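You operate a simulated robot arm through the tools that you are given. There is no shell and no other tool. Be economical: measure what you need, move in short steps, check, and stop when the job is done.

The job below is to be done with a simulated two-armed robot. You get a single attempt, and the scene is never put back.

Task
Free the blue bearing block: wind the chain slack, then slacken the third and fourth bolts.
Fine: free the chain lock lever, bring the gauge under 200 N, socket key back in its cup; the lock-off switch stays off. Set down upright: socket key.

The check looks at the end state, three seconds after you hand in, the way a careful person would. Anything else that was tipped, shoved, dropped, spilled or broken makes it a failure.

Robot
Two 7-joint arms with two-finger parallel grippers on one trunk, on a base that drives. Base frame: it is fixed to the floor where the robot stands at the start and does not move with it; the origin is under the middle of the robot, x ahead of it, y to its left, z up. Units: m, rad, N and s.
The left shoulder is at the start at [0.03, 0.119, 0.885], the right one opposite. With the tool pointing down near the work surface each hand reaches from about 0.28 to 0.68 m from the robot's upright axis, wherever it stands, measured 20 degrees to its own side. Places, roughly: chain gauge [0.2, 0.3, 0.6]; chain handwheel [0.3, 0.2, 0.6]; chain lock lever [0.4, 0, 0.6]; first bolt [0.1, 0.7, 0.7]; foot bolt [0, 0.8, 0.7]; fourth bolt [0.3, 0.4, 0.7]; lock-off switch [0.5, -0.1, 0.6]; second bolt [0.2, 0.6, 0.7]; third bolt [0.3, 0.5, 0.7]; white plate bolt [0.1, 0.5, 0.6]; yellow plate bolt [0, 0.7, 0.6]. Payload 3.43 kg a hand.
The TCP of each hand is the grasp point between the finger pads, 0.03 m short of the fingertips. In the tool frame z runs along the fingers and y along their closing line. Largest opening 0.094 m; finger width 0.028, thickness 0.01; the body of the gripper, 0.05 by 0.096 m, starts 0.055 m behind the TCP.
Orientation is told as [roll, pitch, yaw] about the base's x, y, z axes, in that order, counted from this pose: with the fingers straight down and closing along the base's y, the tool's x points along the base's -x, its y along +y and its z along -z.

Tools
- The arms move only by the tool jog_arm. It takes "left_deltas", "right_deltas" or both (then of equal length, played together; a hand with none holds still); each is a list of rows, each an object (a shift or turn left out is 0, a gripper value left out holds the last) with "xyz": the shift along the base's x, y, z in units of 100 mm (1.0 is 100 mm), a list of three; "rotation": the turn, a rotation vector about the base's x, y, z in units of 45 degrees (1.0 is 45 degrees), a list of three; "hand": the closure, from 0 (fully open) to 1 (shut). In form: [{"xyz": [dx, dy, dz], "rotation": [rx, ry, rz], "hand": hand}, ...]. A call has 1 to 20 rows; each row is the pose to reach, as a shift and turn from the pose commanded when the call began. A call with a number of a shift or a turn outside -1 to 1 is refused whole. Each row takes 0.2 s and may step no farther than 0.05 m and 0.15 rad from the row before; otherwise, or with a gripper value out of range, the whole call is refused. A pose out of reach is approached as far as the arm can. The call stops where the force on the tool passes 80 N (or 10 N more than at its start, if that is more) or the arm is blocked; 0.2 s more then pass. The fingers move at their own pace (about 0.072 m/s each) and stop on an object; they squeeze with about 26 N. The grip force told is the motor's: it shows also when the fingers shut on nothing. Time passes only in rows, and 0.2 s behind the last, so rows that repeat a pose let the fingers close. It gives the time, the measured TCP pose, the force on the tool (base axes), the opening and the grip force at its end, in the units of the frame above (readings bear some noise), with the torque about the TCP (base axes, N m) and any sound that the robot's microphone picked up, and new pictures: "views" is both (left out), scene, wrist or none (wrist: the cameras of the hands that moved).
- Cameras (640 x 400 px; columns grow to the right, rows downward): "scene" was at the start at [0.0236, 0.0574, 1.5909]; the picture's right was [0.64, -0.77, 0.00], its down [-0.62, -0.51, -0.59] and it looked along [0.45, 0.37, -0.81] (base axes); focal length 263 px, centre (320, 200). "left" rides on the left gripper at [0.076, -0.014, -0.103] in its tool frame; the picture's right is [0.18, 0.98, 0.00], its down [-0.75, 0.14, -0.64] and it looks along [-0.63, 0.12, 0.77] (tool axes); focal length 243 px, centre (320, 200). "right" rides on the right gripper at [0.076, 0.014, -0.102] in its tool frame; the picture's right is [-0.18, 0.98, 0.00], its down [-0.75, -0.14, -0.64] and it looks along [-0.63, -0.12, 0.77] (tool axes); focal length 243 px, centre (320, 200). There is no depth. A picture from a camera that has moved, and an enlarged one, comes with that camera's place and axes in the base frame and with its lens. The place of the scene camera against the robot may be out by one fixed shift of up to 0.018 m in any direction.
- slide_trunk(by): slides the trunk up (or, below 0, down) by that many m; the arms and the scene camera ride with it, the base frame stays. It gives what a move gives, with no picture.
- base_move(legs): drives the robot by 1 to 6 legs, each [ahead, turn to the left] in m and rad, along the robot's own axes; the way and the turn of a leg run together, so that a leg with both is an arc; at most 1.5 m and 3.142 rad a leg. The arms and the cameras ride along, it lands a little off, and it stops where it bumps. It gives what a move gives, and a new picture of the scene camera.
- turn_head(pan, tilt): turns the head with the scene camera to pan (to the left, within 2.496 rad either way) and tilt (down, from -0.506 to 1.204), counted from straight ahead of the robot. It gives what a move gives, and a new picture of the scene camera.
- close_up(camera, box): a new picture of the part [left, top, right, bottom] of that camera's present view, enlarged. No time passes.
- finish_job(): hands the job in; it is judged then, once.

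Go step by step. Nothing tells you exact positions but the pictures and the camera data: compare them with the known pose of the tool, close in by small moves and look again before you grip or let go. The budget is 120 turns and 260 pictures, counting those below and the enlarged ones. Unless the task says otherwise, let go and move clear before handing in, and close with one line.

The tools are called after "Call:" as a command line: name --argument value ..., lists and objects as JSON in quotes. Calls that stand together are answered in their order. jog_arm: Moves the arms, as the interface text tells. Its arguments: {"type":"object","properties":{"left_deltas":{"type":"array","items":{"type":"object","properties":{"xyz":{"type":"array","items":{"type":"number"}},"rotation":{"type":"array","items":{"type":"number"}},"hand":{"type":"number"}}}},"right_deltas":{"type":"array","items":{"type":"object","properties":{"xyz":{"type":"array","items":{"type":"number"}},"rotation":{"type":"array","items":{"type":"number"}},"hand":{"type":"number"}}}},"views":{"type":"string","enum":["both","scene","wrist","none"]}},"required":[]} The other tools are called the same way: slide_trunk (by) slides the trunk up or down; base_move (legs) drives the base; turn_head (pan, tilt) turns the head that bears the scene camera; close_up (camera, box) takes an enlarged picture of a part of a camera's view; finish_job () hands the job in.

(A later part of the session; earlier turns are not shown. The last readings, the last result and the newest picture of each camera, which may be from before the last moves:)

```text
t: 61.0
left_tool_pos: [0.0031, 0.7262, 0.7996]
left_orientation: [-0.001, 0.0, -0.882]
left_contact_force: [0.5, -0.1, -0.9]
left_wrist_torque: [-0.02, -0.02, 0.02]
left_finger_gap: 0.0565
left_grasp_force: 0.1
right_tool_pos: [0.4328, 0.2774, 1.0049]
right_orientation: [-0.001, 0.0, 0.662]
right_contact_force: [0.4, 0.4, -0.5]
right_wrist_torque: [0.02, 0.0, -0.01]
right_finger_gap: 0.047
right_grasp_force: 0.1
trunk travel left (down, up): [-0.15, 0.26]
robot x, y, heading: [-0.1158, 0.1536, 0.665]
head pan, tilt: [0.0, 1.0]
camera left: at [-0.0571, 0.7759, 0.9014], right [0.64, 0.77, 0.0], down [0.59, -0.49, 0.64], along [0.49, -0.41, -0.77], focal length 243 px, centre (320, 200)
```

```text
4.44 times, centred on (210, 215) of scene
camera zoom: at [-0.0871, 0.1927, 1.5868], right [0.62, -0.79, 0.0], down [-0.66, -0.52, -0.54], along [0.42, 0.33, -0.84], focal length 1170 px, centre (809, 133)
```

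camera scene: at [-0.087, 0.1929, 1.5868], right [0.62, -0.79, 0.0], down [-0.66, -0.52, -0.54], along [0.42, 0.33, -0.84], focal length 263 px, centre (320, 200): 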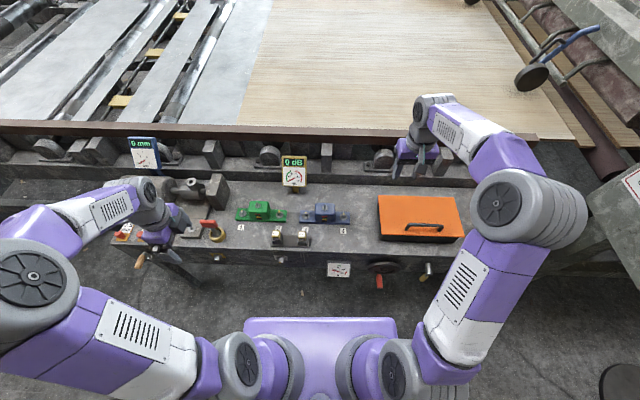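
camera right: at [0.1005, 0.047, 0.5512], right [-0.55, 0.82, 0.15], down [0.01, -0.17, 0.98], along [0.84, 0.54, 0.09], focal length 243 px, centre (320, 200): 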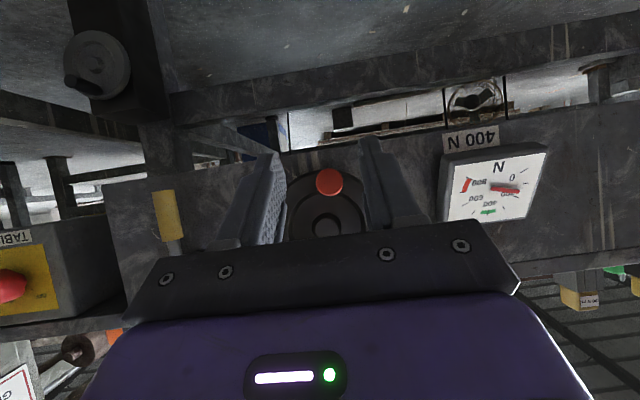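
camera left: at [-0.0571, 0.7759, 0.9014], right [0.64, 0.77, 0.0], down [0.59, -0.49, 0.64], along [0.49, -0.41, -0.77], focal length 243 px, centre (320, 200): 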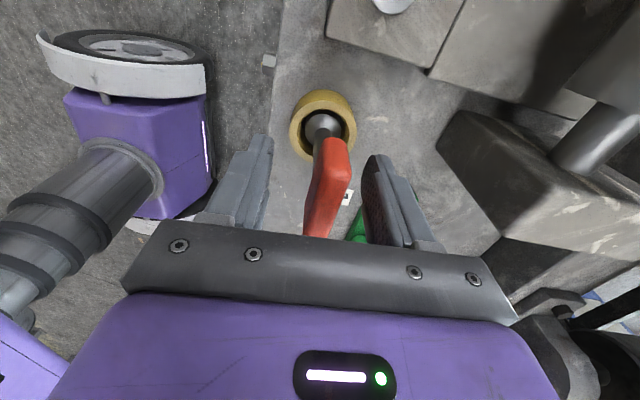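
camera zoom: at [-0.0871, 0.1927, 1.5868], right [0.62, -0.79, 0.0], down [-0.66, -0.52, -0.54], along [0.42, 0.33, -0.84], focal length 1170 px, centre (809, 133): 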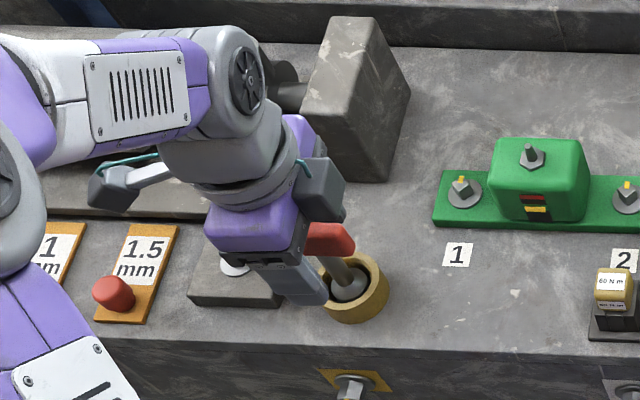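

Call:
jog_arm --left_deltas '[{"hand": 0.6}, {"hand": 0.8}, {"hand": 1}, {"hand": 1}, {"hand": 1}]' --views "wrist"

```text
t: 62.2
left_tool_pos: [0.0029, 0.7259, 0.8009]
left_orientation: [0.003, -0.001, -0.882]
left_contact_force: [-0.3, -0.7, -0.2]
left_wrist_torque: [-0.02, 0.0, 0.03]
left_finger_gap: 0.0181
left_grasp_force: 25.0
right_tool_pos: [0.4329, 0.2782, 1.0054]
right_orientation: [0.0, 0.002, 0.664]
right_contact_force: [-0.2, 1.1, -0.3]
right_wrist_torque: [-0.02, -0.02, -0.04]
right_finger_gap: 0.0472
right_grasp_force: 0.0
trunk travel left (down, up): [-0.15, 0.26]
robot x, y, heading: [-0.1158, 0.1556, 0.665]
head pan, tilt: [0.0, 1.0]
camera left: at [-0.0571, 0.776, 0.9016], right [0.64, 0.77, 0.0], down [0.59, -0.49, 0.64], along [0.49, -0.41, -0.77], focal length 243 px, centre (320, 200)
```

left: 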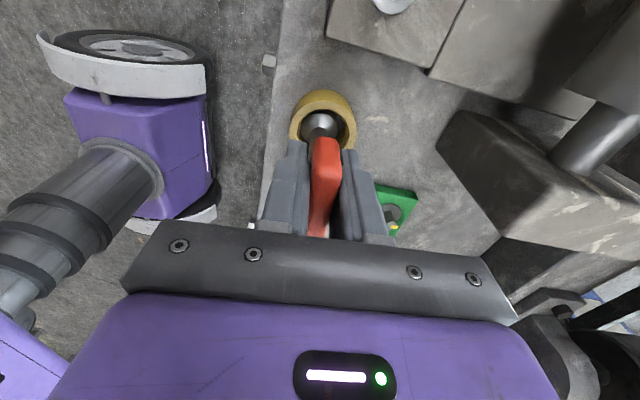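

Gripped (18 mm). Lifting straight up 0.1 m.

Call:
jog_arm --left_deltas '[{"xyz": [0, 0, 0.2]}, {"xyz": [0, 0, 0.4]}, {"xyz": [0, 0, 0.6]}, {"xyz": [0, 0, 0.8]}, {"xyz": [0, 0, 1.0]}, {"xyz": [0, 0, 1.0]}]' --views "wrist"

Call:
close_up --camera "scene" --box '[150, 150, 270, 240]'

```text
t: 63.6
left_tool_pos: [0.0019, 0.7257, 0.9002]
left_orientation: [0.0, -0.002, -0.882]
left_contact_force: [-0.2, 0.5, -0.3]
left_wrist_torque: [-0.01, -0.02, 0.0]
left_finger_gap: 0.0176
left_grasp_force: 26.7
right_tool_pos: [0.4314, 0.2783, 1.0048]
right_orientation: [0.001, 0.0, 0.664]
right_contact_force: [0.4, -0.8, -0.8]
right_wrist_torque: [0.02, 0.0, 0.0]
right_finger_gap: 0.0471
right_grasp_force: 0.0
trunk travel left (down, up): [-0.15, 0.26]
robot x, y, heading: [-0.1155, 0.1559, 0.669]
head pan, tilt: [0.0, 1.0]
camera left: at [-0.0573, 0.7761, 1.003], right [0.64, 0.77, 0.0], down [0.59, -0.49, 0.64], along [0.49, -0.41, -0.77], focal length 243 px, centre (320, 200)
```

left: 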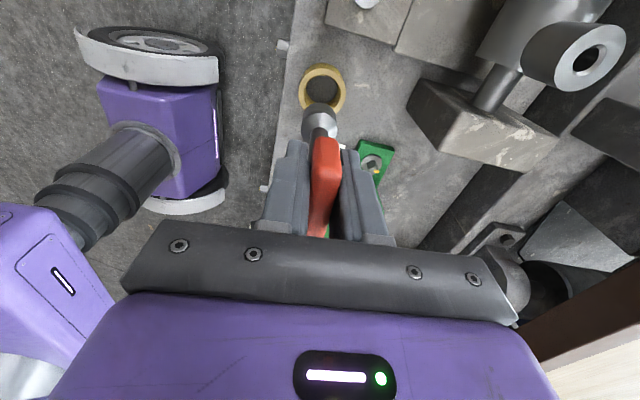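

```text
4.44 times, centred on (210, 195) of scene
camera zoom: at [-0.0869, 0.1931, 1.5868], right [0.62, -0.79, 0.0], down [-0.66, -0.52, -0.54], along [0.42, 0.33, -0.84], focal length 1170 px, centre (809, 222)
```

zoom: 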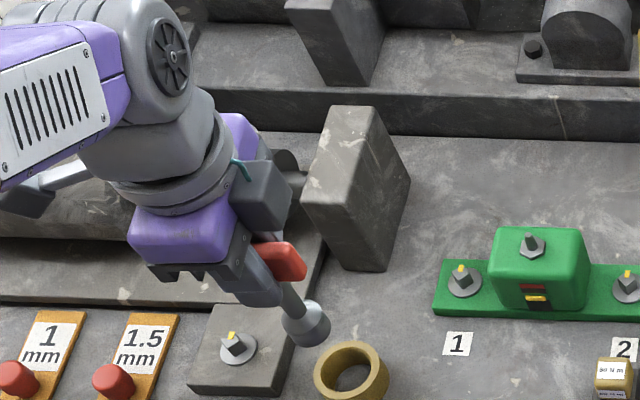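

Key is out, hanging plumb. Raise a bit and carry it along the bench toward bolt 3, stopping short to measure.

Call:
jog_arm --left_deltas '[{"xyz": [0, 0, 0.3]}, {"xyz": [0.15, -0.1, 0.4]}, {"xyz": [0.35, -0.25, 0.4]}, {"xyz": [0.55, -0.4, 0.4]}, {"xyz": [0.75, -0.54, 0.4]}, {"xyz": [0.95, -0.67, 0.4]}, {"xyz": [0.95, -0.67, 0.4]}]' --views "none"

Call:
jog_arm --left_deltas '[{"xyz": [0.2, -0.14, 0]}, {"xyz": [0.4, -0.28, 0]}, {"xyz": [0.6, -0.43, 0]}, {"xyz": [0.8, -0.57, 0]}, {"xyz": [0.95, -0.67, 0]}, {"xyz": [0.95, -0.67, 0]}]'

```text
t: 65.2
left_tool_pos: [0.0976, 0.6589, 0.9402]
left_orientation: [-0.001, -0.001, -0.881]
left_contact_force: [0.6, 0.6, -1.0]
left_wrist_torque: [-0.04, -0.02, 0.02]
left_finger_gap: 0.0176
left_grasp_force: 25.9
right_tool_pos: [0.432, 0.2782, 1.0055]
right_orientation: [0.001, -0.001, 0.665]
right_contact_force: [0.9, 0.7, -0.2]
right_wrist_torque: [-0.01, 0.02, -0.02]
right_finger_gap: 0.0472
right_grasp_force: 0.1
trunk travel left (down, up): [-0.15, 0.26]
robot x, y, heading: [-0.1161, 0.1579, 0.664]
head pan, tilt: [0.0, 1.0]
```

```text
t: 66.6
left_tool_pos: [0.1937, 0.5921, 0.9377]
left_orientation: [-0.001, -0.001, -0.882]
left_contact_force: [0.2, 0.3, -0.6]
left_wrist_torque: [0.03, -0.02, 0.0]
left_finger_gap: 0.0181
left_grasp_force: 26.3
right_tool_pos: [0.4314, 0.2785, 1.0058]
right_orientation: [0.001, -0.001, 0.664]
right_contact_force: [0.4, 0.8, 0.0]
right_wrist_torque: [0.04, -0.01, 0.03]
right_finger_gap: 0.047
right_grasp_force: 0.0
trunk travel left (down, up): [-0.15, 0.26]
robot x, y, heading: [-0.1151, 0.1563, 0.665]
head pan, tilt: [0.0, 1.0]
camera scene: at [-0.0872, 0.193, 1.5868], right [0.62, -0.79, 0.0], down [-0.66, -0.52, -0.54], along [0.42, 0.33, -0.84], focal length 263 px, centre (320, 200)
camera left: at [0.1334, 0.642, 1.04], right [0.64, 0.77, 0.0], down [0.59, -0.49, 0.64], along [0.49, -0.41, -0.77], focal length 243 px, centre (320, 200)
```

scene: 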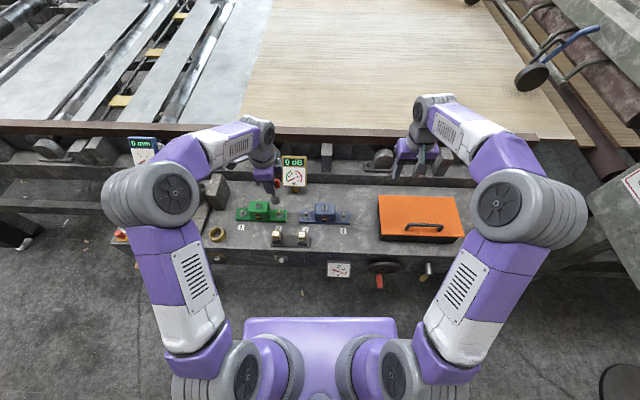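
left: 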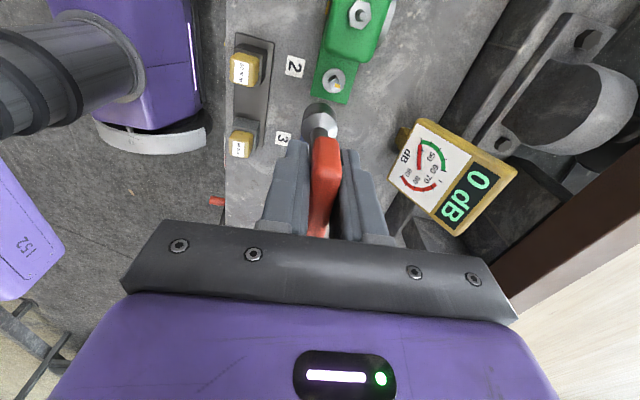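

The wrist view ahead is hidden by the hand itself, so I'll bring the right hand's camera round to watch the blue block.

Call:
jog_arm --right_deltas '[{"xyz": [-0.3, -0.04, 0]}, {"xyz": [-0.6, -0.08, 0]}, {"xyz": [-0.9, -0.12, 0]}, {"xyz": [-1.0, -0.13, 0]}]' --views "wrist"

```text
t: 67.6
left_tool_pos: [0.1927, 0.5924, 0.9386]
left_orientation: [0.0, -0.001, -0.882]
left_contact_force: [0.5, -0.3, 0.0]
left_wrist_torque: [0.02, 0.03, 0.0]
left_finger_gap: 0.0178
left_grasp_force: 26.0
right_tool_pos: [0.3312, 0.2628, 1.005]
right_orientation: [0.0, -0.001, 0.664]
right_contact_force: [0.1, 1.0, -0.7]
right_wrist_torque: [-0.01, 0.0, -0.01]
right_finger_gap: 0.0471
right_grasp_force: 0.1
trunk travel left (down, up): [-0.15, 0.26]
robot x, y, heading: [-0.1141, 0.153, 0.667]
head pan, tilt: [0.0, 1.0]
camera right: at [0.2637, 0.2271, 1.106], right [-0.46, 0.89, 0.0], down [0.68, 0.35, 0.64], along [0.57, 0.3, -0.77], focal length 243 px, centre (320, 200)
```

right: 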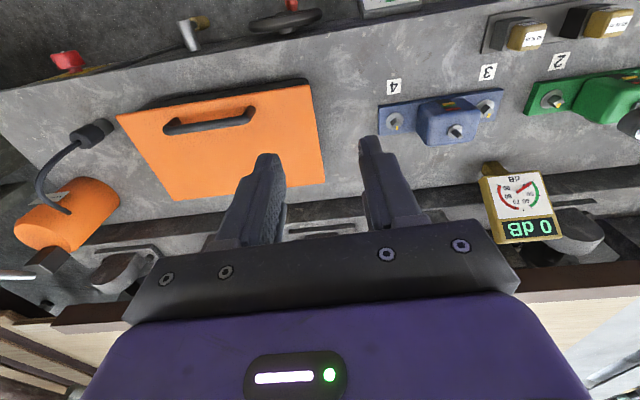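

Call:
close_up --camera "right" --box '[360, 60, 540, 172]'

Call:
jog_arm --right_deltas '[{"xyz": [-0.15, 0.05, -0.2]}, {"xyz": [-0.35, 0.2, -0.4]}, {"xyz": [-0.5, 0.35, -0.6]}, {"xyz": [-0.5, 0.35, -0.6]}]' --views "none"

Call:
close_up --camera "right" --box '[300, 50, 580, 225]'

```text
3.56 times, centred on (450, 116) of right
camera zoom: at [0.2637, 0.2271, 1.106], right [-0.46, 0.89, 0.0], down [0.68, 0.35, 0.64], along [0.57, 0.3, -0.77], focal length 863 px, centre (-142, 499)
```

zoom: 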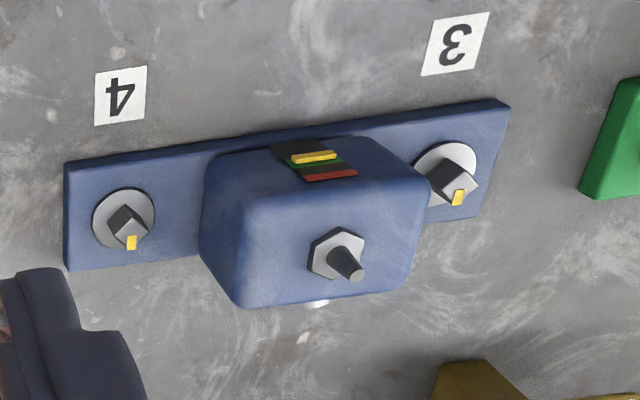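

```text
t: 68.6
left_tool_pos: [0.1926, 0.5915, 0.938]
left_orientation: [0.0, -0.001, -0.88]
left_contact_force: [-0.3, -0.6, -0.6]
left_wrist_torque: [0.0, -0.01, 0.0]
left_finger_gap: 0.0178
left_grasp_force: 25.9
right_tool_pos: [0.2812, 0.3011, 0.9448]
right_orientation: [-0.002, -0.001, 0.664]
right_contact_force: [-1.7, -0.1, -0.1]
right_wrist_torque: [-0.03, -0.03, 0.03]
right_finger_gap: 0.0472
right_grasp_force: 0.1
trunk travel left (down, up): [-0.15, 0.26]
robot x, y, heading: [-0.113, 0.1587, 0.668]
head pan, tilt: [0.0, 1.0]
```

```text
2.29 times, centred on (440, 138) of right
camera zoom: at [0.2135, 0.2656, 1.0472], right [-0.46, 0.89, 0.0], down [0.68, 0.35, 0.64], along [0.57, 0.3, -0.77], focal length 555 px, centre (46, 343)
```

zoom: 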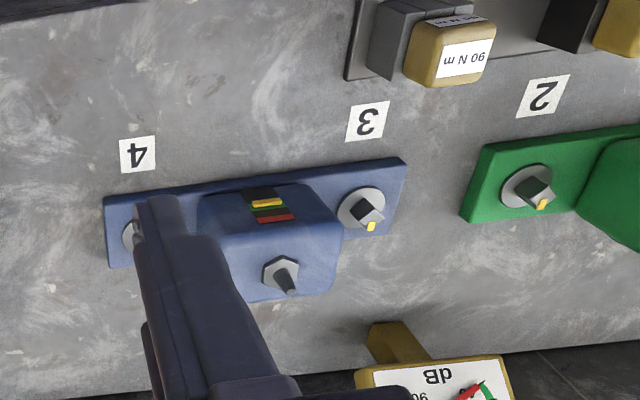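

Bolt 3 ≈ (0.2645, 0.5225), bolt 4 ≈ (0.345, 0.4085), washers z≈0.72. Moving the key above bolt 3 and partway down, then checking from both outside cameras.

Call:
jog_arm --left_deltas '[{"xyz": [0.2, -0.2, 0]}, {"xyz": [0.4, -0.4, 0]}, {"xyz": [0.6, -0.58, 0]}, {"xyz": [0.72, -0.69, 0]}, {"xyz": [0.72, -0.69, -0.2]}, {"xyz": [0.72, -0.69, -0.4]}, {"xyz": [0.72, -0.69, -0.6]}, {"xyz": [0.72, -0.69, -0.65]}, {"xyz": [0.72, -0.69, -0.65]}]' --views "none"

Call:
close_up --camera "right" --box '[340, 40, 580, 190]'

Call:
close_up --camera "scene" --box '[260, 160, 360, 240]'

```text
t: 70.6
left_tool_pos: [0.2668, 0.5233, 0.8746]
left_orientation: [0.001, -0.001, -0.882]
left_contact_force: [-0.9, -0.4, -1.3]
left_wrist_torque: [-0.04, -0.01, 0.0]
left_finger_gap: 0.0174
left_grasp_force: 26.0
right_tool_pos: [0.2821, 0.3015, 0.947]
right_orientation: [0.0, 0.001, 0.664]
right_contact_force: [-0.9, 0.5, -0.9]
right_wrist_torque: [0.01, -0.02, 0.03]
right_finger_gap: 0.0468
right_grasp_force: 0.1
trunk travel left (down, up): [-0.15, 0.26]
robot x, y, heading: [-0.1144, 0.1583, 0.668]
head pan, tilt: [0.0, 1.0]
```

```text
2.67 times, centred on (460, 115) of right
camera zoom: at [0.2137, 0.2657, 1.0474], right [-0.46, 0.89, 0.0], down [0.68, 0.35, 0.64], along [0.57, 0.3, -0.77], focal length 647 px, centre (-53, 427)
```

zoom: 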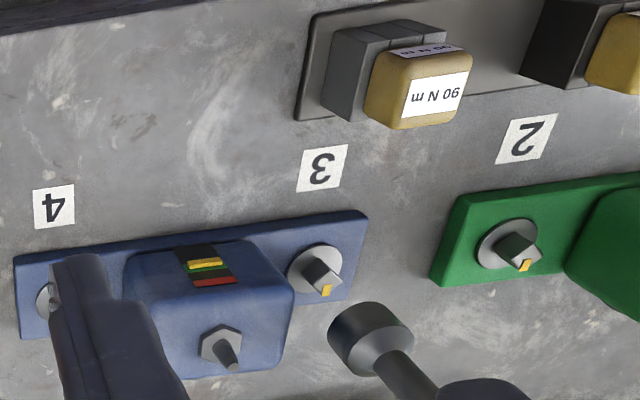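

```text
5.00 times, centred on (310, 200) of scene
camera zoom: at [-0.0869, 0.193, 1.5868], right [0.62, -0.79, 0.0], down [-0.66, -0.52, -0.54], along [0.42, 0.33, -0.84], focal length 1316 px, centre (370, 200)
```

zoom: 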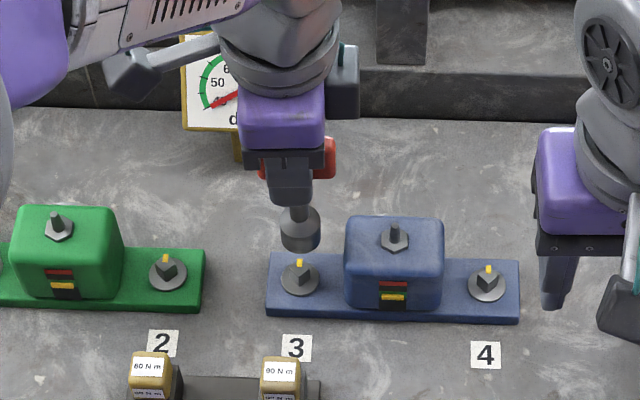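

Call:
close_up --camera "right" --box '[430, 110, 530, 172]'

Call:
close_up --camera "scene" --box '[285, 195, 325, 220]'

```text
6.40 times, centred on (480, 141) of right
camera zoom: at [0.2137, 0.2657, 1.0474], right [-0.46, 0.89, 0.0], down [0.68, 0.35, 0.64], along [0.57, 0.3, -0.77], focal length 1553 px, centre (-704, 578)
```

zoom: 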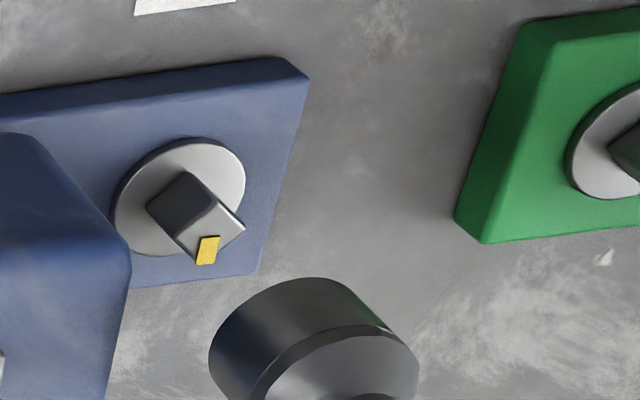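

```text
16.00 times, centred on (305, 208) of scene
camera zoom: at [-0.0869, 0.193, 1.5868], right [0.62, -0.79, 0.0], down [-0.66, -0.52, -0.54], along [0.42, 0.33, -0.84], focal length 4212 px, centre (560, 80)
```

zoom: 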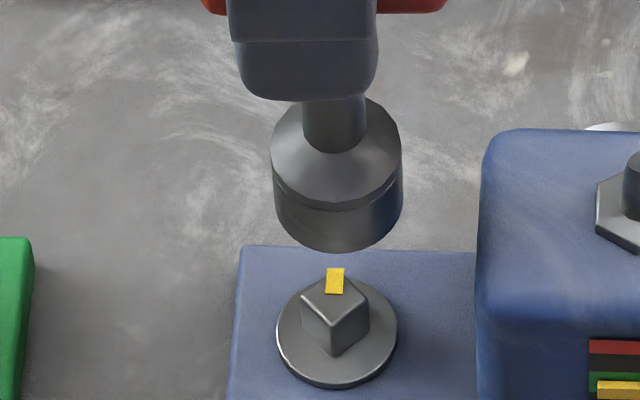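

The key's axis is ~2–3 mm off the bolt; I'll correct and lower gently until contact, watching the force.

Call:
jog_arm --left_deltas '[{"xyz": [-0.028, 0, 0]}, {"xyz": [-0.028, 0, -0.1]}, {"xyz": [-0.028, 0, -0.2]}, {"xyz": [-0.028, 0, -0.26]}, {"xyz": [-0.028, 0, -0.3]}, {"xyz": [-0.028, 0, -0.33]}, {"xyz": [-0.028, 0, -0.36]}, {"xyz": [-0.028, 0, -0.36]}]' --views "none"

Call:
close_up --camera "scene" --box '[285, 190, 325, 215]'

Call:
close_up --camera "right" --box '[430, 110, 530, 172]'

```text
t: 72.4
left_tool_pos: [0.2618, 0.523, 0.8392]
left_orientation: [-0.001, 0.001, -0.882]
left_contact_force: [0.3, 0.2, -0.4]
left_wrist_torque: [0.01, 0.0, -0.04]
left_finger_gap: 0.018
left_grasp_force: 26.7
right_tool_pos: [0.2813, 0.3004, 0.9454]
right_orientation: [-0.001, 0.0, 0.663]
right_contact_force: [-0.9, 1.4, 0.8]
right_wrist_torque: [-0.01, 0.01, -0.02]
right_finger_gap: 0.047
right_grasp_force: 0.1
trunk travel left (down, up): [-0.15, 0.26]
robot x, y, heading: [-0.1154, 0.157, 0.664]
head pan, tilt: [0.0, 1.0]
```

```text
16.00 times, centred on (305, 202) of scene
camera zoom: at [-0.0869, 0.1929, 1.5868], right [0.62, -0.79, 0.0], down [-0.66, -0.52, -0.54], along [0.42, 0.33, -0.84], focal length 4212 px, centre (560, 160)
```

zoom: 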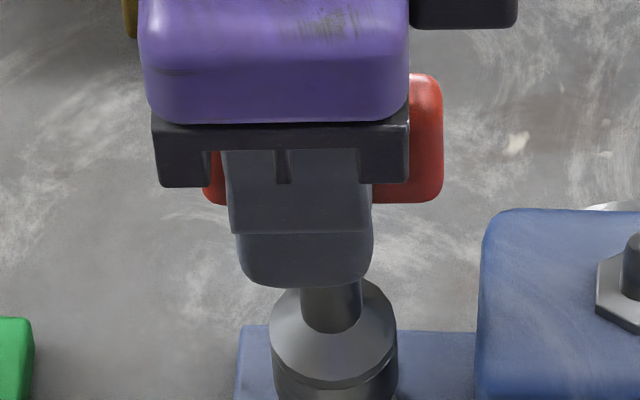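

```text
6.40 times, centred on (480, 141) of right
camera zoom: at [0.2137, 0.2657, 1.0474], right [-0.46, 0.89, 0.0], down [0.68, 0.35, 0.64], along [0.57, 0.3, -0.77], focal length 1553 px, centre (-704, 578)
```

zoom: 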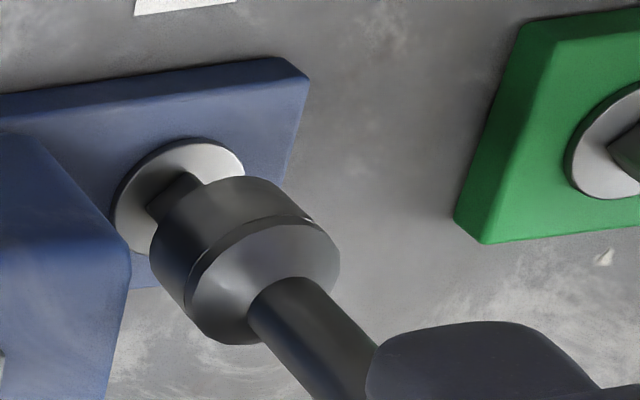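

Call:
jog_arm --left_deltas '[{"xyz": [0, 0, -0.03]}, {"xyz": [0, 0, -0.06]}, {"xyz": [0, 0, -0.09]}, {"xyz": [0, 0, -0.12]}, {"xyz": [0, 0, -0.12]}]' --views "none"

Call:
close_up --camera "right" --box '[430, 110, 530, 172]'

```text
t: 73.6
left_tool_pos: [0.2619, 0.5231, 0.8269]
left_orientation: [0.0, 0.0, -0.88]
left_contact_force: [0.7, 3.0, 0.9]
left_wrist_torque: [0.39, -0.04, 0.02]
left_finger_gap: 0.0178
left_grasp_force: 25.6
right_tool_pos: [0.2829, 0.3019, 0.9454]
right_orientation: [-0.001, -0.001, 0.664]
right_contact_force: [0.1, 0.6, 0.2]
right_wrist_torque: [0.02, 0.01, -0.03]
right_finger_gap: 0.0469
right_grasp_force: 0.0
trunk travel left (down, up): [-0.15, 0.26]
robot x, y, heading: [-0.1132, 0.1575, 0.666]
head pan, tilt: [0.0, 1.0]
```

```text
6.40 times, centred on (480, 141) of right
camera zoom: at [0.2137, 0.266, 1.0474], right [-0.46, 0.89, 0.0], down [0.68, 0.35, 0.64], along [0.57, 0.3, -0.77], focal length 1553 px, centre (-704, 578)
```

zoom: 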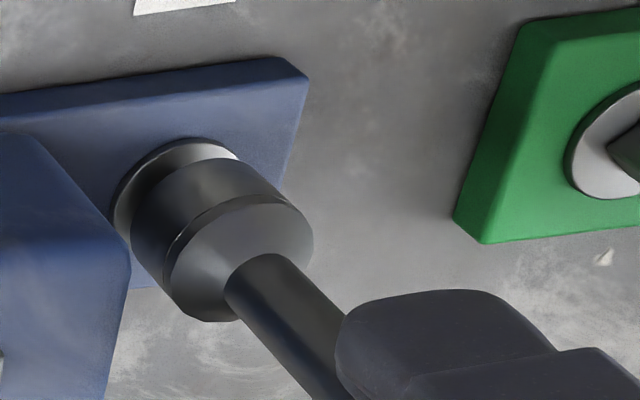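

The socket is slipping over the head with only slight side force. Continue down to the washer.

Call:
jog_arm --left_deltas '[{"xyz": [0.005, 0.01, -0.03]}, {"xyz": [0.005, 0.01, -0.06]}, {"xyz": [0.005, 0.01, -0.09]}, {"xyz": [0.005, 0.01, -0.09]}]' --views "none"

Call:
close_up --camera "right" --box '[430, 110, 530, 172]'

```text
t: 74.6
left_tool_pos: [0.262, 0.5236, 0.8174]
left_orientation: [0.002, 0.0, -0.882]
left_contact_force: [1.1, 0.7, -1.1]
left_wrist_torque: [0.14, -0.06, -0.05]
left_finger_gap: 0.0179
left_grasp_force: 26.2
right_tool_pos: [0.282, 0.3014, 0.9451]
right_orientation: [0.001, -0.002, 0.663]
right_contact_force: [0.4, -1.2, -0.1]
right_wrist_torque: [-0.01, -0.01, 0.0]
right_finger_gap: 0.0471
right_grasp_force: 0.1
trunk travel left (down, up): [-0.15, 0.26]
robot x, y, heading: [-0.1124, 0.1558, 0.663]
head pan, tilt: [0.0, 1.0]
```

```text
6.40 times, centred on (480, 141) of right
camera zoom: at [0.2137, 0.2658, 1.0474], right [-0.46, 0.89, 0.0], down [0.68, 0.35, 0.64], along [0.57, 0.3, -0.77], focal length 1553 px, centre (-704, 578)
```

zoom: 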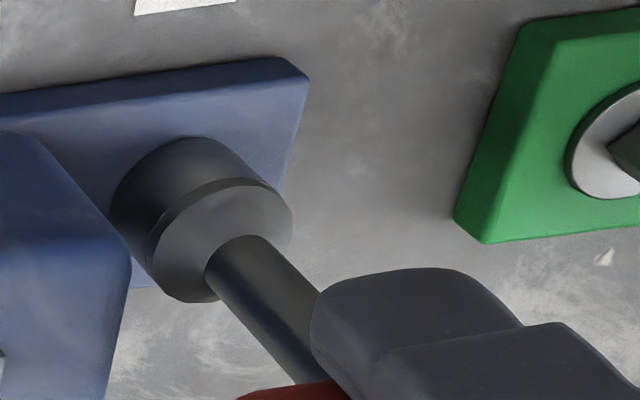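

Seated. Turning counter-clockwise 45°, reading torque.

Call:
jog_arm --left_deltas '[{"rotation": [0, 0, 0.1]}, {"rotation": [0, 0, 0.2]}, {"rotation": [0, 0, 0.3]}, {"rotation": [0, 0, 0.4]}, {"rotation": [0, 0, 0.5]}, {"rotation": [0, 0, 0.6]}]' --views "none"

Call:
close_up --camera "right" --box '[400, 90, 540, 178]'

```text
t: 76.0
left_tool_pos: [0.264, 0.5234, 0.8169]
left_orientation: [0.0, 0.0, -0.411]
left_contact_force: [-2.0, 2.0, 4.4]
left_wrist_torque: [0.12, 0.13, -0.24]
left_finger_gap: 0.0179
left_grasp_force: 26.3
right_tool_pos: [0.2818, 0.3016, 0.9461]
right_orientation: [0.0, -0.003, 0.664]
right_contact_force: [0.1, 0.9, -1.1]
right_wrist_torque: [-0.04, -0.02, 0.01]
right_finger_gap: 0.047
right_grasp_force: 0.0
trunk travel left (down, up): [-0.15, 0.26]
robot x, y, heading: [-0.1154, 0.1573, 0.664]
head pan, tilt: [0.0, 1.0]
```

```text
4.55 times, centred on (470, 134) of right
camera zoom: at [0.2132, 0.2656, 1.0476], right [-0.46, 0.89, 0.0], down [0.68, 0.35, 0.64], along [0.57, 0.3, -0.77], focal length 1103 px, centre (-362, 500)
```

zoom: 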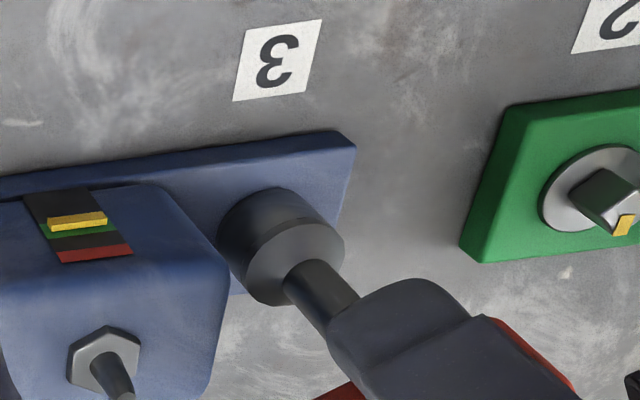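

Call:
jog_arm --left_deltas '[{"rotation": [0, 0, 0.12]}, {"rotation": [0, 0, 0.24]}, {"rotation": [0, 0, 0.36]}, {"rotation": [0, 0, 0.48]}, {"rotation": [0, 0, 0.6]}, {"rotation": [0, 0, 0.72]}, {"rotation": [0, 0, 0.84]}, {"rotation": [0, 0, 0.96]}]' --views "none"

Call:
jog_arm --left_deltas '[{"rotation": [0, 0, 0.12]}, {"rotation": [0, 0, 0.24]}, {"rotation": [0, 0, 0.36]}, {"rotation": [0, 0, 0.48]}, {"rotation": [0, 0, 0.6]}, {"rotation": [0, 0, 0.72]}, {"rotation": [0, 0, 0.84]}, {"rotation": [0, 0, 0.96]}]' --views "scene"

Call:
close_up --camera "right" --box '[360, 60, 540, 172]'

```text
t: 77.8
left_tool_pos: [0.2625, 0.5214, 0.8178]
left_orientation: [0.0, 0.003, 0.347]
left_contact_force: [-1.0, -3.3, 0.5]
left_wrist_torque: [-0.24, 0.12, -0.07]
left_finger_gap: 0.0176
left_grasp_force: 25.9
right_tool_pos: [0.2817, 0.3009, 0.9455]
right_orientation: [0.0, -0.001, 0.662]
right_contact_force: [0.5, -0.2, -0.8]
right_wrist_torque: [0.02, 0.01, -0.02]
right_finger_gap: 0.047
right_grasp_force: 0.2
trunk travel left (down, up): [-0.15, 0.26]
robot x, y, heading: [-0.1187, 0.1597, 0.665]
head pan, tilt: [0.0, 1.0]
```

```text
t: 79.6
left_tool_pos: [0.264, 0.5233, 0.817]
left_orientation: [-0.002, -0.004, 1.098]
left_contact_force: [2.1, -4.1, -3.6]
left_wrist_torque: [-0.05, -0.33, -0.89]
left_finger_gap: 0.0243
left_grasp_force: 26.1
right_tool_pos: [0.2824, 0.3009, 0.9462]
right_orientation: [0.001, 0.0, 0.663]
right_contact_force: [0.1, 0.3, -0.6]
right_wrist_torque: [0.01, -0.02, -0.01]
right_finger_gap: 0.0471
right_grasp_force: 0.0
trunk travel left (down, up): [-0.15, 0.26]
robot x, y, heading: [-0.1167, 0.1567, 0.667]
head pan, tilt: [0.0, 1.0]
camera scene: at [-0.0864, 0.1926, 1.5867], right [0.62, -0.79, 0.0], down [-0.66, -0.52, -0.54], along [0.42, 0.33, -0.84], focal length 263 px, centre (320, 200)
```

scene: 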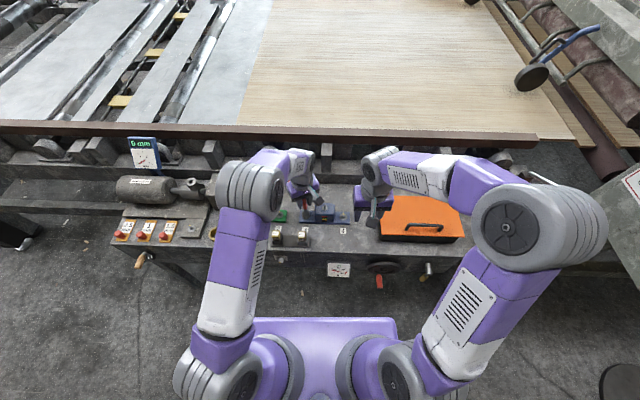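

```text
3.56 times, centred on (450, 116) of right
camera zoom: at [0.214, 0.2655, 1.0473], right [-0.46, 0.89, 0.0], down [0.68, 0.35, 0.64], along [0.57, 0.3, -0.77], focal length 863 px, centre (-142, 499)
```

zoom: 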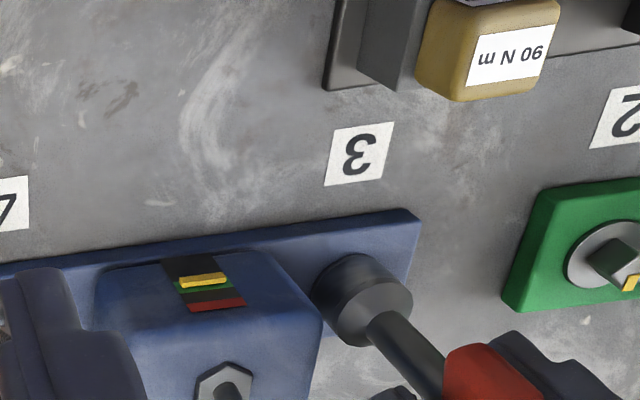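

The bar began slipping in the grip: the bolt has reached its stop after ~100°. I'll back the hand off to square with the bar, then lift off and look at the bolt.

Call:
jog_arm --left_deltas '[{"rotation": [0, 0, -0.1]}, {"rotation": [0, 0, -0.2]}, {"rotation": [0, 0, -0.3]}, {"rotation": [0, 0, -0.3]}]' --views "wrist"

Call:
close_up --camera "right" --box '[430, 100, 570, 188]'

```text
t: 80.6
left_tool_pos: [0.2641, 0.5237, 0.8173]
left_orientation: [0.001, 0.0, 0.86]
left_contact_force: [4.9, -0.9, -1.2]
left_wrist_torque: [0.16, -0.54, -0.53]
left_finger_gap: 0.0187
left_grasp_force: 25.7
right_tool_pos: [0.2816, 0.3017, 0.9447]
right_orientation: [0.0, -0.001, 0.663]
right_contact_force: [0.5, -0.5, -0.4]
right_wrist_torque: [-0.01, -0.04, -0.01]
right_finger_gap: 0.0472
right_grasp_force: 0.1
trunk travel left (down, up): [-0.15, 0.26]
robot x, y, heading: [-0.112, 0.1556, 0.666]
head pan, tilt: [0.0, 1.0]
camera left: at [0.2244, 0.4573, 0.919], right [-0.87, 0.5, 0.0], down [0.38, 0.66, 0.64], along [0.32, 0.56, -0.77], focal length 243 px, centre (320, 200)
```

left: 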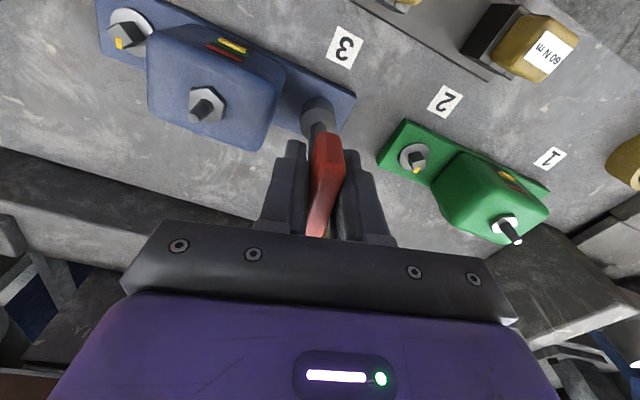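

```text
4.55 times, centred on (500, 144) of right
camera zoom: at [0.2141, 0.2656, 1.0473], right [-0.46, 0.89, 0.0], down [0.68, 0.35, 0.64], along [0.57, 0.3, -0.77], focal length 1103 px, centre (-498, 454)
```

zoom: 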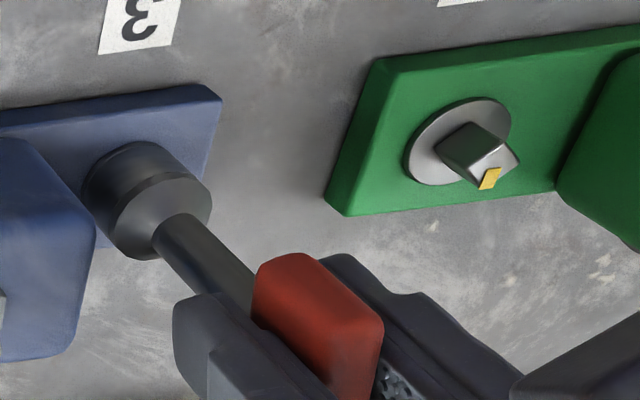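

Call:
jog_arm --left_deltas '[{"rotation": [0, 0, -0.05]}, {"xyz": [0, 0, 0.1], "rotation": [0, 0, -0.05]}, {"xyz": [0, 0, 0.2], "rotation": [0, 0, -0.05]}, {"xyz": [0, 0, 0.4], "rotation": [0, 0, -0.05]}, {"xyz": [0, 0, 0.6], "rotation": [0, 0, -0.05]}, {"xyz": [0, 0, 0.8], "rotation": [0, 0, -0.05]}, {"xyz": [0, 0, 0.8], "rotation": [0, 0, -0.05]}]' --views "none"

Call:
close_up --camera "right" --box '[400, 80, 540, 168]'

Call:
close_up --camera "scene" --box '[270, 180, 350, 240]'

```text
t: 82.2
left_tool_pos: [0.2619, 0.5244, 0.8957]
left_orientation: [0.001, -0.001, 0.822]
left_contact_force: [0.4, -0.5, -1.1]
left_wrist_torque: [0.01, 0.0, -0.01]
left_finger_gap: 0.0181
left_grasp_force: 25.7
right_tool_pos: [0.2828, 0.302, 0.9458]
right_orientation: [-0.001, -0.001, 0.663]
right_contact_force: [0.1, 0.1, 0.1]
right_wrist_torque: [0.03, 0.0, 0.02]
right_finger_gap: 0.0473
right_grasp_force: 0.0
trunk travel left (down, up): [-0.15, 0.26]
robot x, y, heading: [-0.1143, 0.1592, 0.661]
head pan, tilt: [0.0, 1.0]
```

```text
4.55 times, centred on (470, 124) of right
camera zoom: at [0.2138, 0.2658, 1.0474], right [-0.46, 0.89, 0.0], down [0.68, 0.35, 0.64], along [0.57, 0.3, -0.77], focal length 1103 px, centre (-362, 546)
```

zoom: 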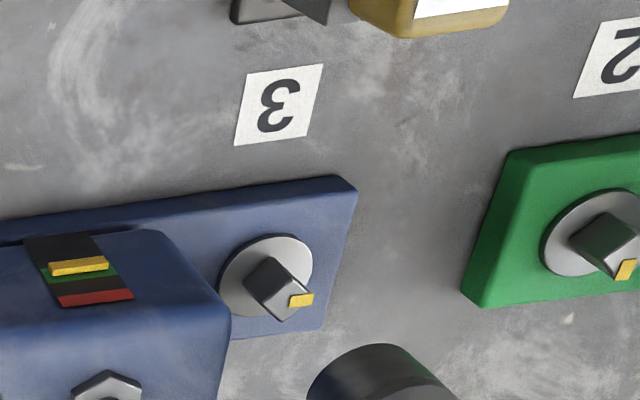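

```text
6.67 times, centred on (310, 210) of scene
camera zoom: at [-0.0867, 0.1931, 1.5868], right [0.62, -0.79, 0.0], down [-0.66, -0.52, -0.54], along [0.42, 0.33, -0.84], focal length 1755 px, centre (387, 133)
```

zoom: 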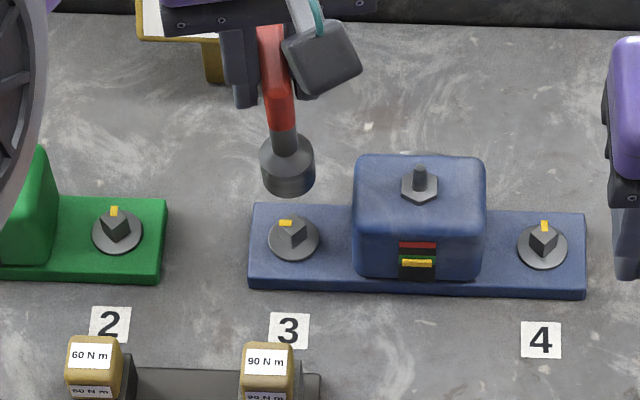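

Call:
close_up --camera "scene" --box '[290, 203, 320, 222]'

Call:
close_up --camera "right" --box '[440, 125, 490, 157]'

```text
16.00 times, centred on (305, 212) of scene
camera zoom: at [-0.0867, 0.1931, 1.5868], right [0.62, -0.79, 0.0], down [-0.66, -0.52, -0.54], along [0.42, 0.33, -0.84], focal length 4212 px, centre (560, 0)
```

zoom: 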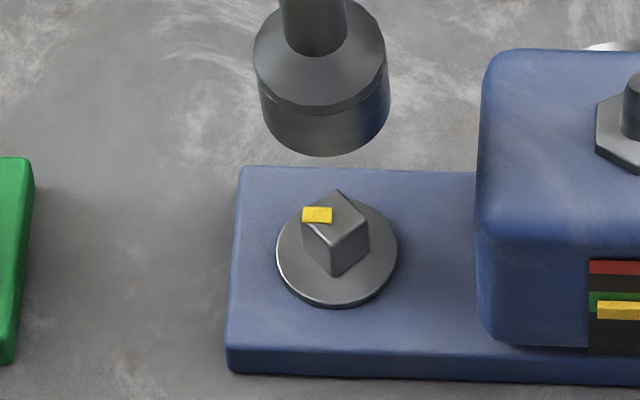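

```text
12.50 times, centred on (465, 141) of right
camera zoom: at [0.2138, 0.2658, 1.0474], right [-0.46, 0.89, 0.0], down [0.68, 0.35, 0.64], along [0.57, 0.3, -0.77], focal length 3033 px, centre (-1492, 938)
```

zoom: 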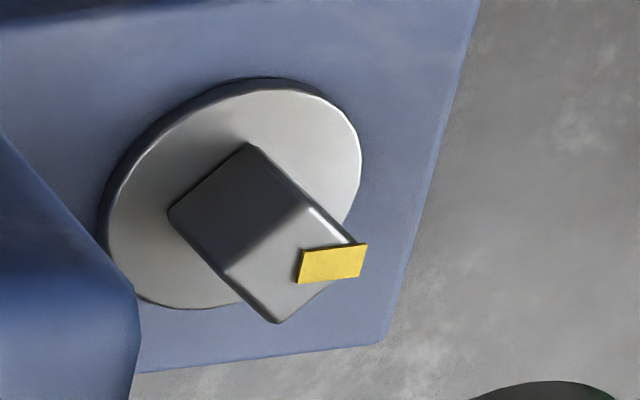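

Bolt 3 is turned exactly 90° (mark went from back to left) to its stop. Next: move the right hand out of the way and carry the key to bolt 4, rotating the wrist back.

Call:
jog_arm --right_deltas '[{"xyz": [0.2, -0.25, 0.1]}, {"xyz": [0.4, -0.5, 0.2]}, {"xyz": [0.6, -0.75, 0.3]}, {"xyz": [0.8, -1.0, 0.3]}, {"xyz": [0.8, -1.0, 0.3]}]' --views "wrist"

Call:
jog_arm --left_deltas '[{"xyz": [0, 0, 0.15], "rotation": [0, 0, -0.12]}, {"xyz": [0, 0, 0.35], "rotation": [0, 0, -0.24]}, {"xyz": [0, 0, 0.55], "rotation": [0, 0, -0.36]}, {"xyz": [0, 0, 0.55], "rotation": [0, 0, -0.48]}, {"xyz": [0, 0, 0.55], "rotation": [0, 0, -0.6]}, {"xyz": [0, 0, 0.55], "rotation": [0, 0, -0.75]}, {"xyz": [0, 0, 0.55], "rotation": [0, 0, -0.9]}, {"xyz": [0, 0, 0.55], "rotation": [0, 0, -1.0]}]' --views "none"

Call:
jog_arm --left_deltas '[{"rotation": [0, 0, -0.15]}, {"rotation": [0, 0, -0.3]}, {"rotation": [0, 0, -0.45]}, {"rotation": [0, 0, -0.6]}, {"rotation": [0, 0, -0.75]}, {"rotation": [0, 0, -0.9]}, {"rotation": [0, 0, -1.0]}, {"rotation": [0, 0, -1.0]}]' --views "none"

Call:
close_up --camera "right" --box '[360, 60, 540, 172]'

```text
t: 83.4
left_tool_pos: [0.2618, 0.5244, 0.8968]
left_orientation: [0.001, 0.001, 0.822]
left_contact_force: [-0.3, 0.4, -1.4]
left_wrist_torque: [-0.01, 0.0, -0.02]
left_finger_gap: 0.0182
left_grasp_force: 25.7
right_tool_pos: [0.3613, 0.199, 0.9745]
right_orientation: [-0.001, 0.0, 0.663]
right_contact_force: [0.4, 0.7, -0.4]
right_wrist_torque: [-0.03, -0.03, -0.01]
right_finger_gap: 0.0472
right_grasp_force: 0.0
trunk travel left (down, up): [-0.15, 0.26]
robot x, y, heading: [-0.1138, 0.1566, 0.669]
head pan, tilt: [0.0, 1.0]
camera right: at [0.2929, 0.1635, 1.0762], right [-0.46, 0.89, 0.0], down [0.68, 0.35, 0.64], along [0.57, 0.3, -0.77], focal length 243 px, centre (320, 200)
```

right: 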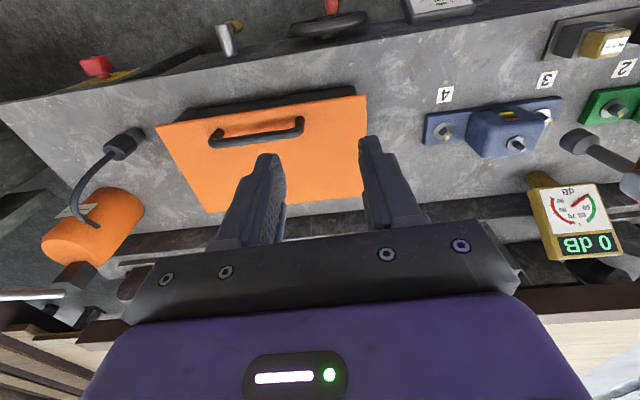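

```text
t: 85.2
left_tool_pos: [0.2621, 0.5238, 0.9521]
left_orientation: [0.0, -0.001, 0.034]
left_contact_force: [0.0, 0.1, -0.4]
left_wrist_torque: [-0.01, 0.0, -0.02]
left_finger_gap: 0.0182
left_grasp_force: 26.0
right_tool_pos: [0.3617, 0.1984, 0.9733]
right_orientation: [0.002, 0.001, 0.664]
right_contact_force: [0.3, 0.3, -0.6]
right_wrist_torque: [-0.03, -0.04, 0.03]
right_finger_gap: 0.0468
right_grasp_force: 0.0
trunk travel left (down, up): [-0.15, 0.26]
robot x, y, heading: [-0.1156, 0.1606, 0.665]
head pan, tilt: [0.0, 1.0]
```

```text
t: 87.0
left_tool_pos: [0.2637, 0.5249, 0.9518]
left_orientation: [-0.001, 0.001, -0.75]
left_contact_force: [0.2, -0.2, -0.8]
left_wrist_torque: [-0.02, 0.02, 0.0]
left_finger_gap: 0.018
left_grasp_force: 25.7
right_tool_pos: [0.3609, 0.1986, 0.973]
right_orientation: [0.002, 0.0, 0.663]
right_contact_force: [0.4, 0.4, 0.2]
right_wrist_torque: [0.0, 0.0, 0.02]
right_finger_gap: 0.0467
right_grasp_force: 0.0
trunk travel left (down, up): [-0.15, 0.26]
robot x, y, heading: [-0.1132, 0.1557, 0.668]
head pan, tilt: [0.0, 1.0]
```

```text
3.56 times, centred on (450, 116) of right
camera zoom: at [0.2929, 0.1636, 1.0761], right [-0.46, 0.89, 0.0], down [0.68, 0.35, 0.64], along [0.57, 0.3, -0.77], focal length 863 px, centre (-142, 499)
```

zoom: 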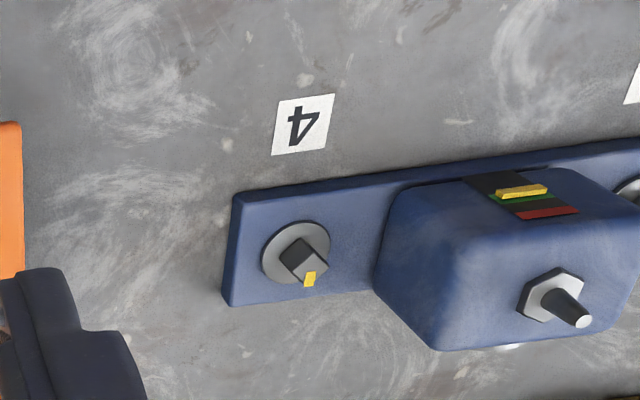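

Call:
jog_arm --left_deltas '[{"xyz": [0.2, -0.2, 0], "rotation": [0, 0, -0.09]}, {"xyz": [0.4, -0.4, 0], "rotation": [0, 0, -0.09]}, {"xyz": [0.6, -0.65, 0], "rotation": [0, 0, -0.09]}, {"xyz": [0.836, -0.9, 0], "rotation": [0, 0, -0.09]}, {"xyz": [0.836, -0.9, 0], "rotation": [0, 0, -0.09]}]' --views "none"

Call:
jog_arm --left_deltas '[{"xyz": [0, -0.256, 0]}, {"xyz": [0, -0.256, -0.2]}, {"xyz": [0, -0.256, -0.4]}, {"xyz": [0, -0.256, -0.6]}, {"xyz": [0, -0.256, -0.8]}, {"xyz": [0, -0.256, -0.92]}, {"xyz": [0, -0.256, -0.92]}]' --views "none"

Call:
close_up --camera "right" --box '[390, 80, 530, 168]'

Call:
close_up --camera "scene" --box '[310, 190, 374, 230]'

```text
t: 88.2
left_tool_pos: [0.3452, 0.4317, 0.9559]
left_orientation: [0.0, -0.001, -0.818]
left_contact_force: [0.7, 0.4, -0.9]
left_wrist_torque: [0.04, 0.02, -0.03]
left_finger_gap: 0.0177
left_grasp_force: 25.9
right_tool_pos: [0.3617, 0.199, 0.9752]
right_orientation: [-0.001, 0.001, 0.663]
right_contact_force: [-1.7, -0.7, -1.0]
right_wrist_torque: [0.01, 0.0, 0.01]
right_finger_gap: 0.0468
right_grasp_force: 0.0
trunk travel left (down, up): [-0.15, 0.26]
robot x, y, heading: [-0.116, 0.1554, 0.666]
head pan, tilt: [0.0, 1.0]
```

```text
t: 89.8
left_tool_pos: [0.3455, 0.4068, 0.8603]
left_orientation: [0.001, 0.001, -0.818]
left_contact_force: [0.3, 0.1, -0.7]
left_wrist_torque: [-0.02, -0.01, 0.01]
left_finger_gap: 0.0176
left_grasp_force: 26.0
right_tool_pos: [0.3611, 0.1996, 0.9749]
right_orientation: [0.001, 0.001, 0.663]
right_contact_force: [0.0, -0.5, -0.2]
right_wrist_torque: [-0.01, 0.05, 0.01]
right_finger_gap: 0.047
right_grasp_force: 0.1
trunk travel left (down, up): [-0.15, 0.26]
robot x, y, heading: [-0.1142, 0.1586, 0.662]
head pan, tilt: [0.0, 1.0]
```

```text
4.55 times, centred on (460, 124) of right
camera zoom: at [0.2929, 0.1636, 1.0761], right [-0.46, 0.89, 0.0], down [0.68, 0.35, 0.64], along [0.57, 0.3, -0.77], focal length 1103 px, centre (-316, 546)
```

zoom: 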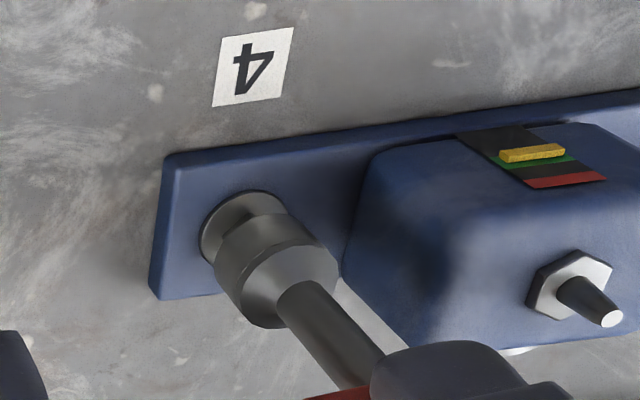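

```text
10.00 times, centred on (342, 210) of scene
camera zoom: at [-0.087, 0.1929, 1.5868], right [0.62, -0.79, 0.0], down [-0.66, -0.52, -0.54], along [0.42, 0.33, -0.84], focal length 2633 px, centre (100, 100)
```

zoom: 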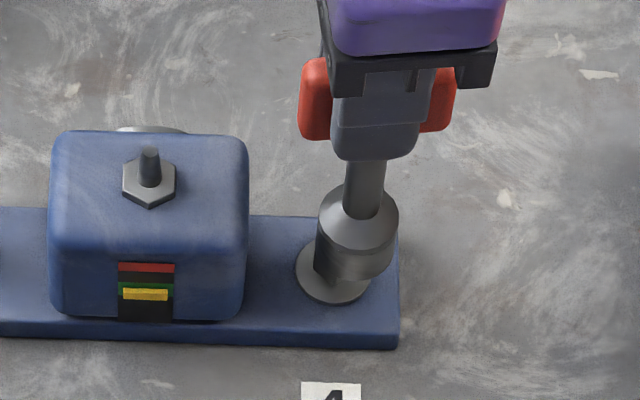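

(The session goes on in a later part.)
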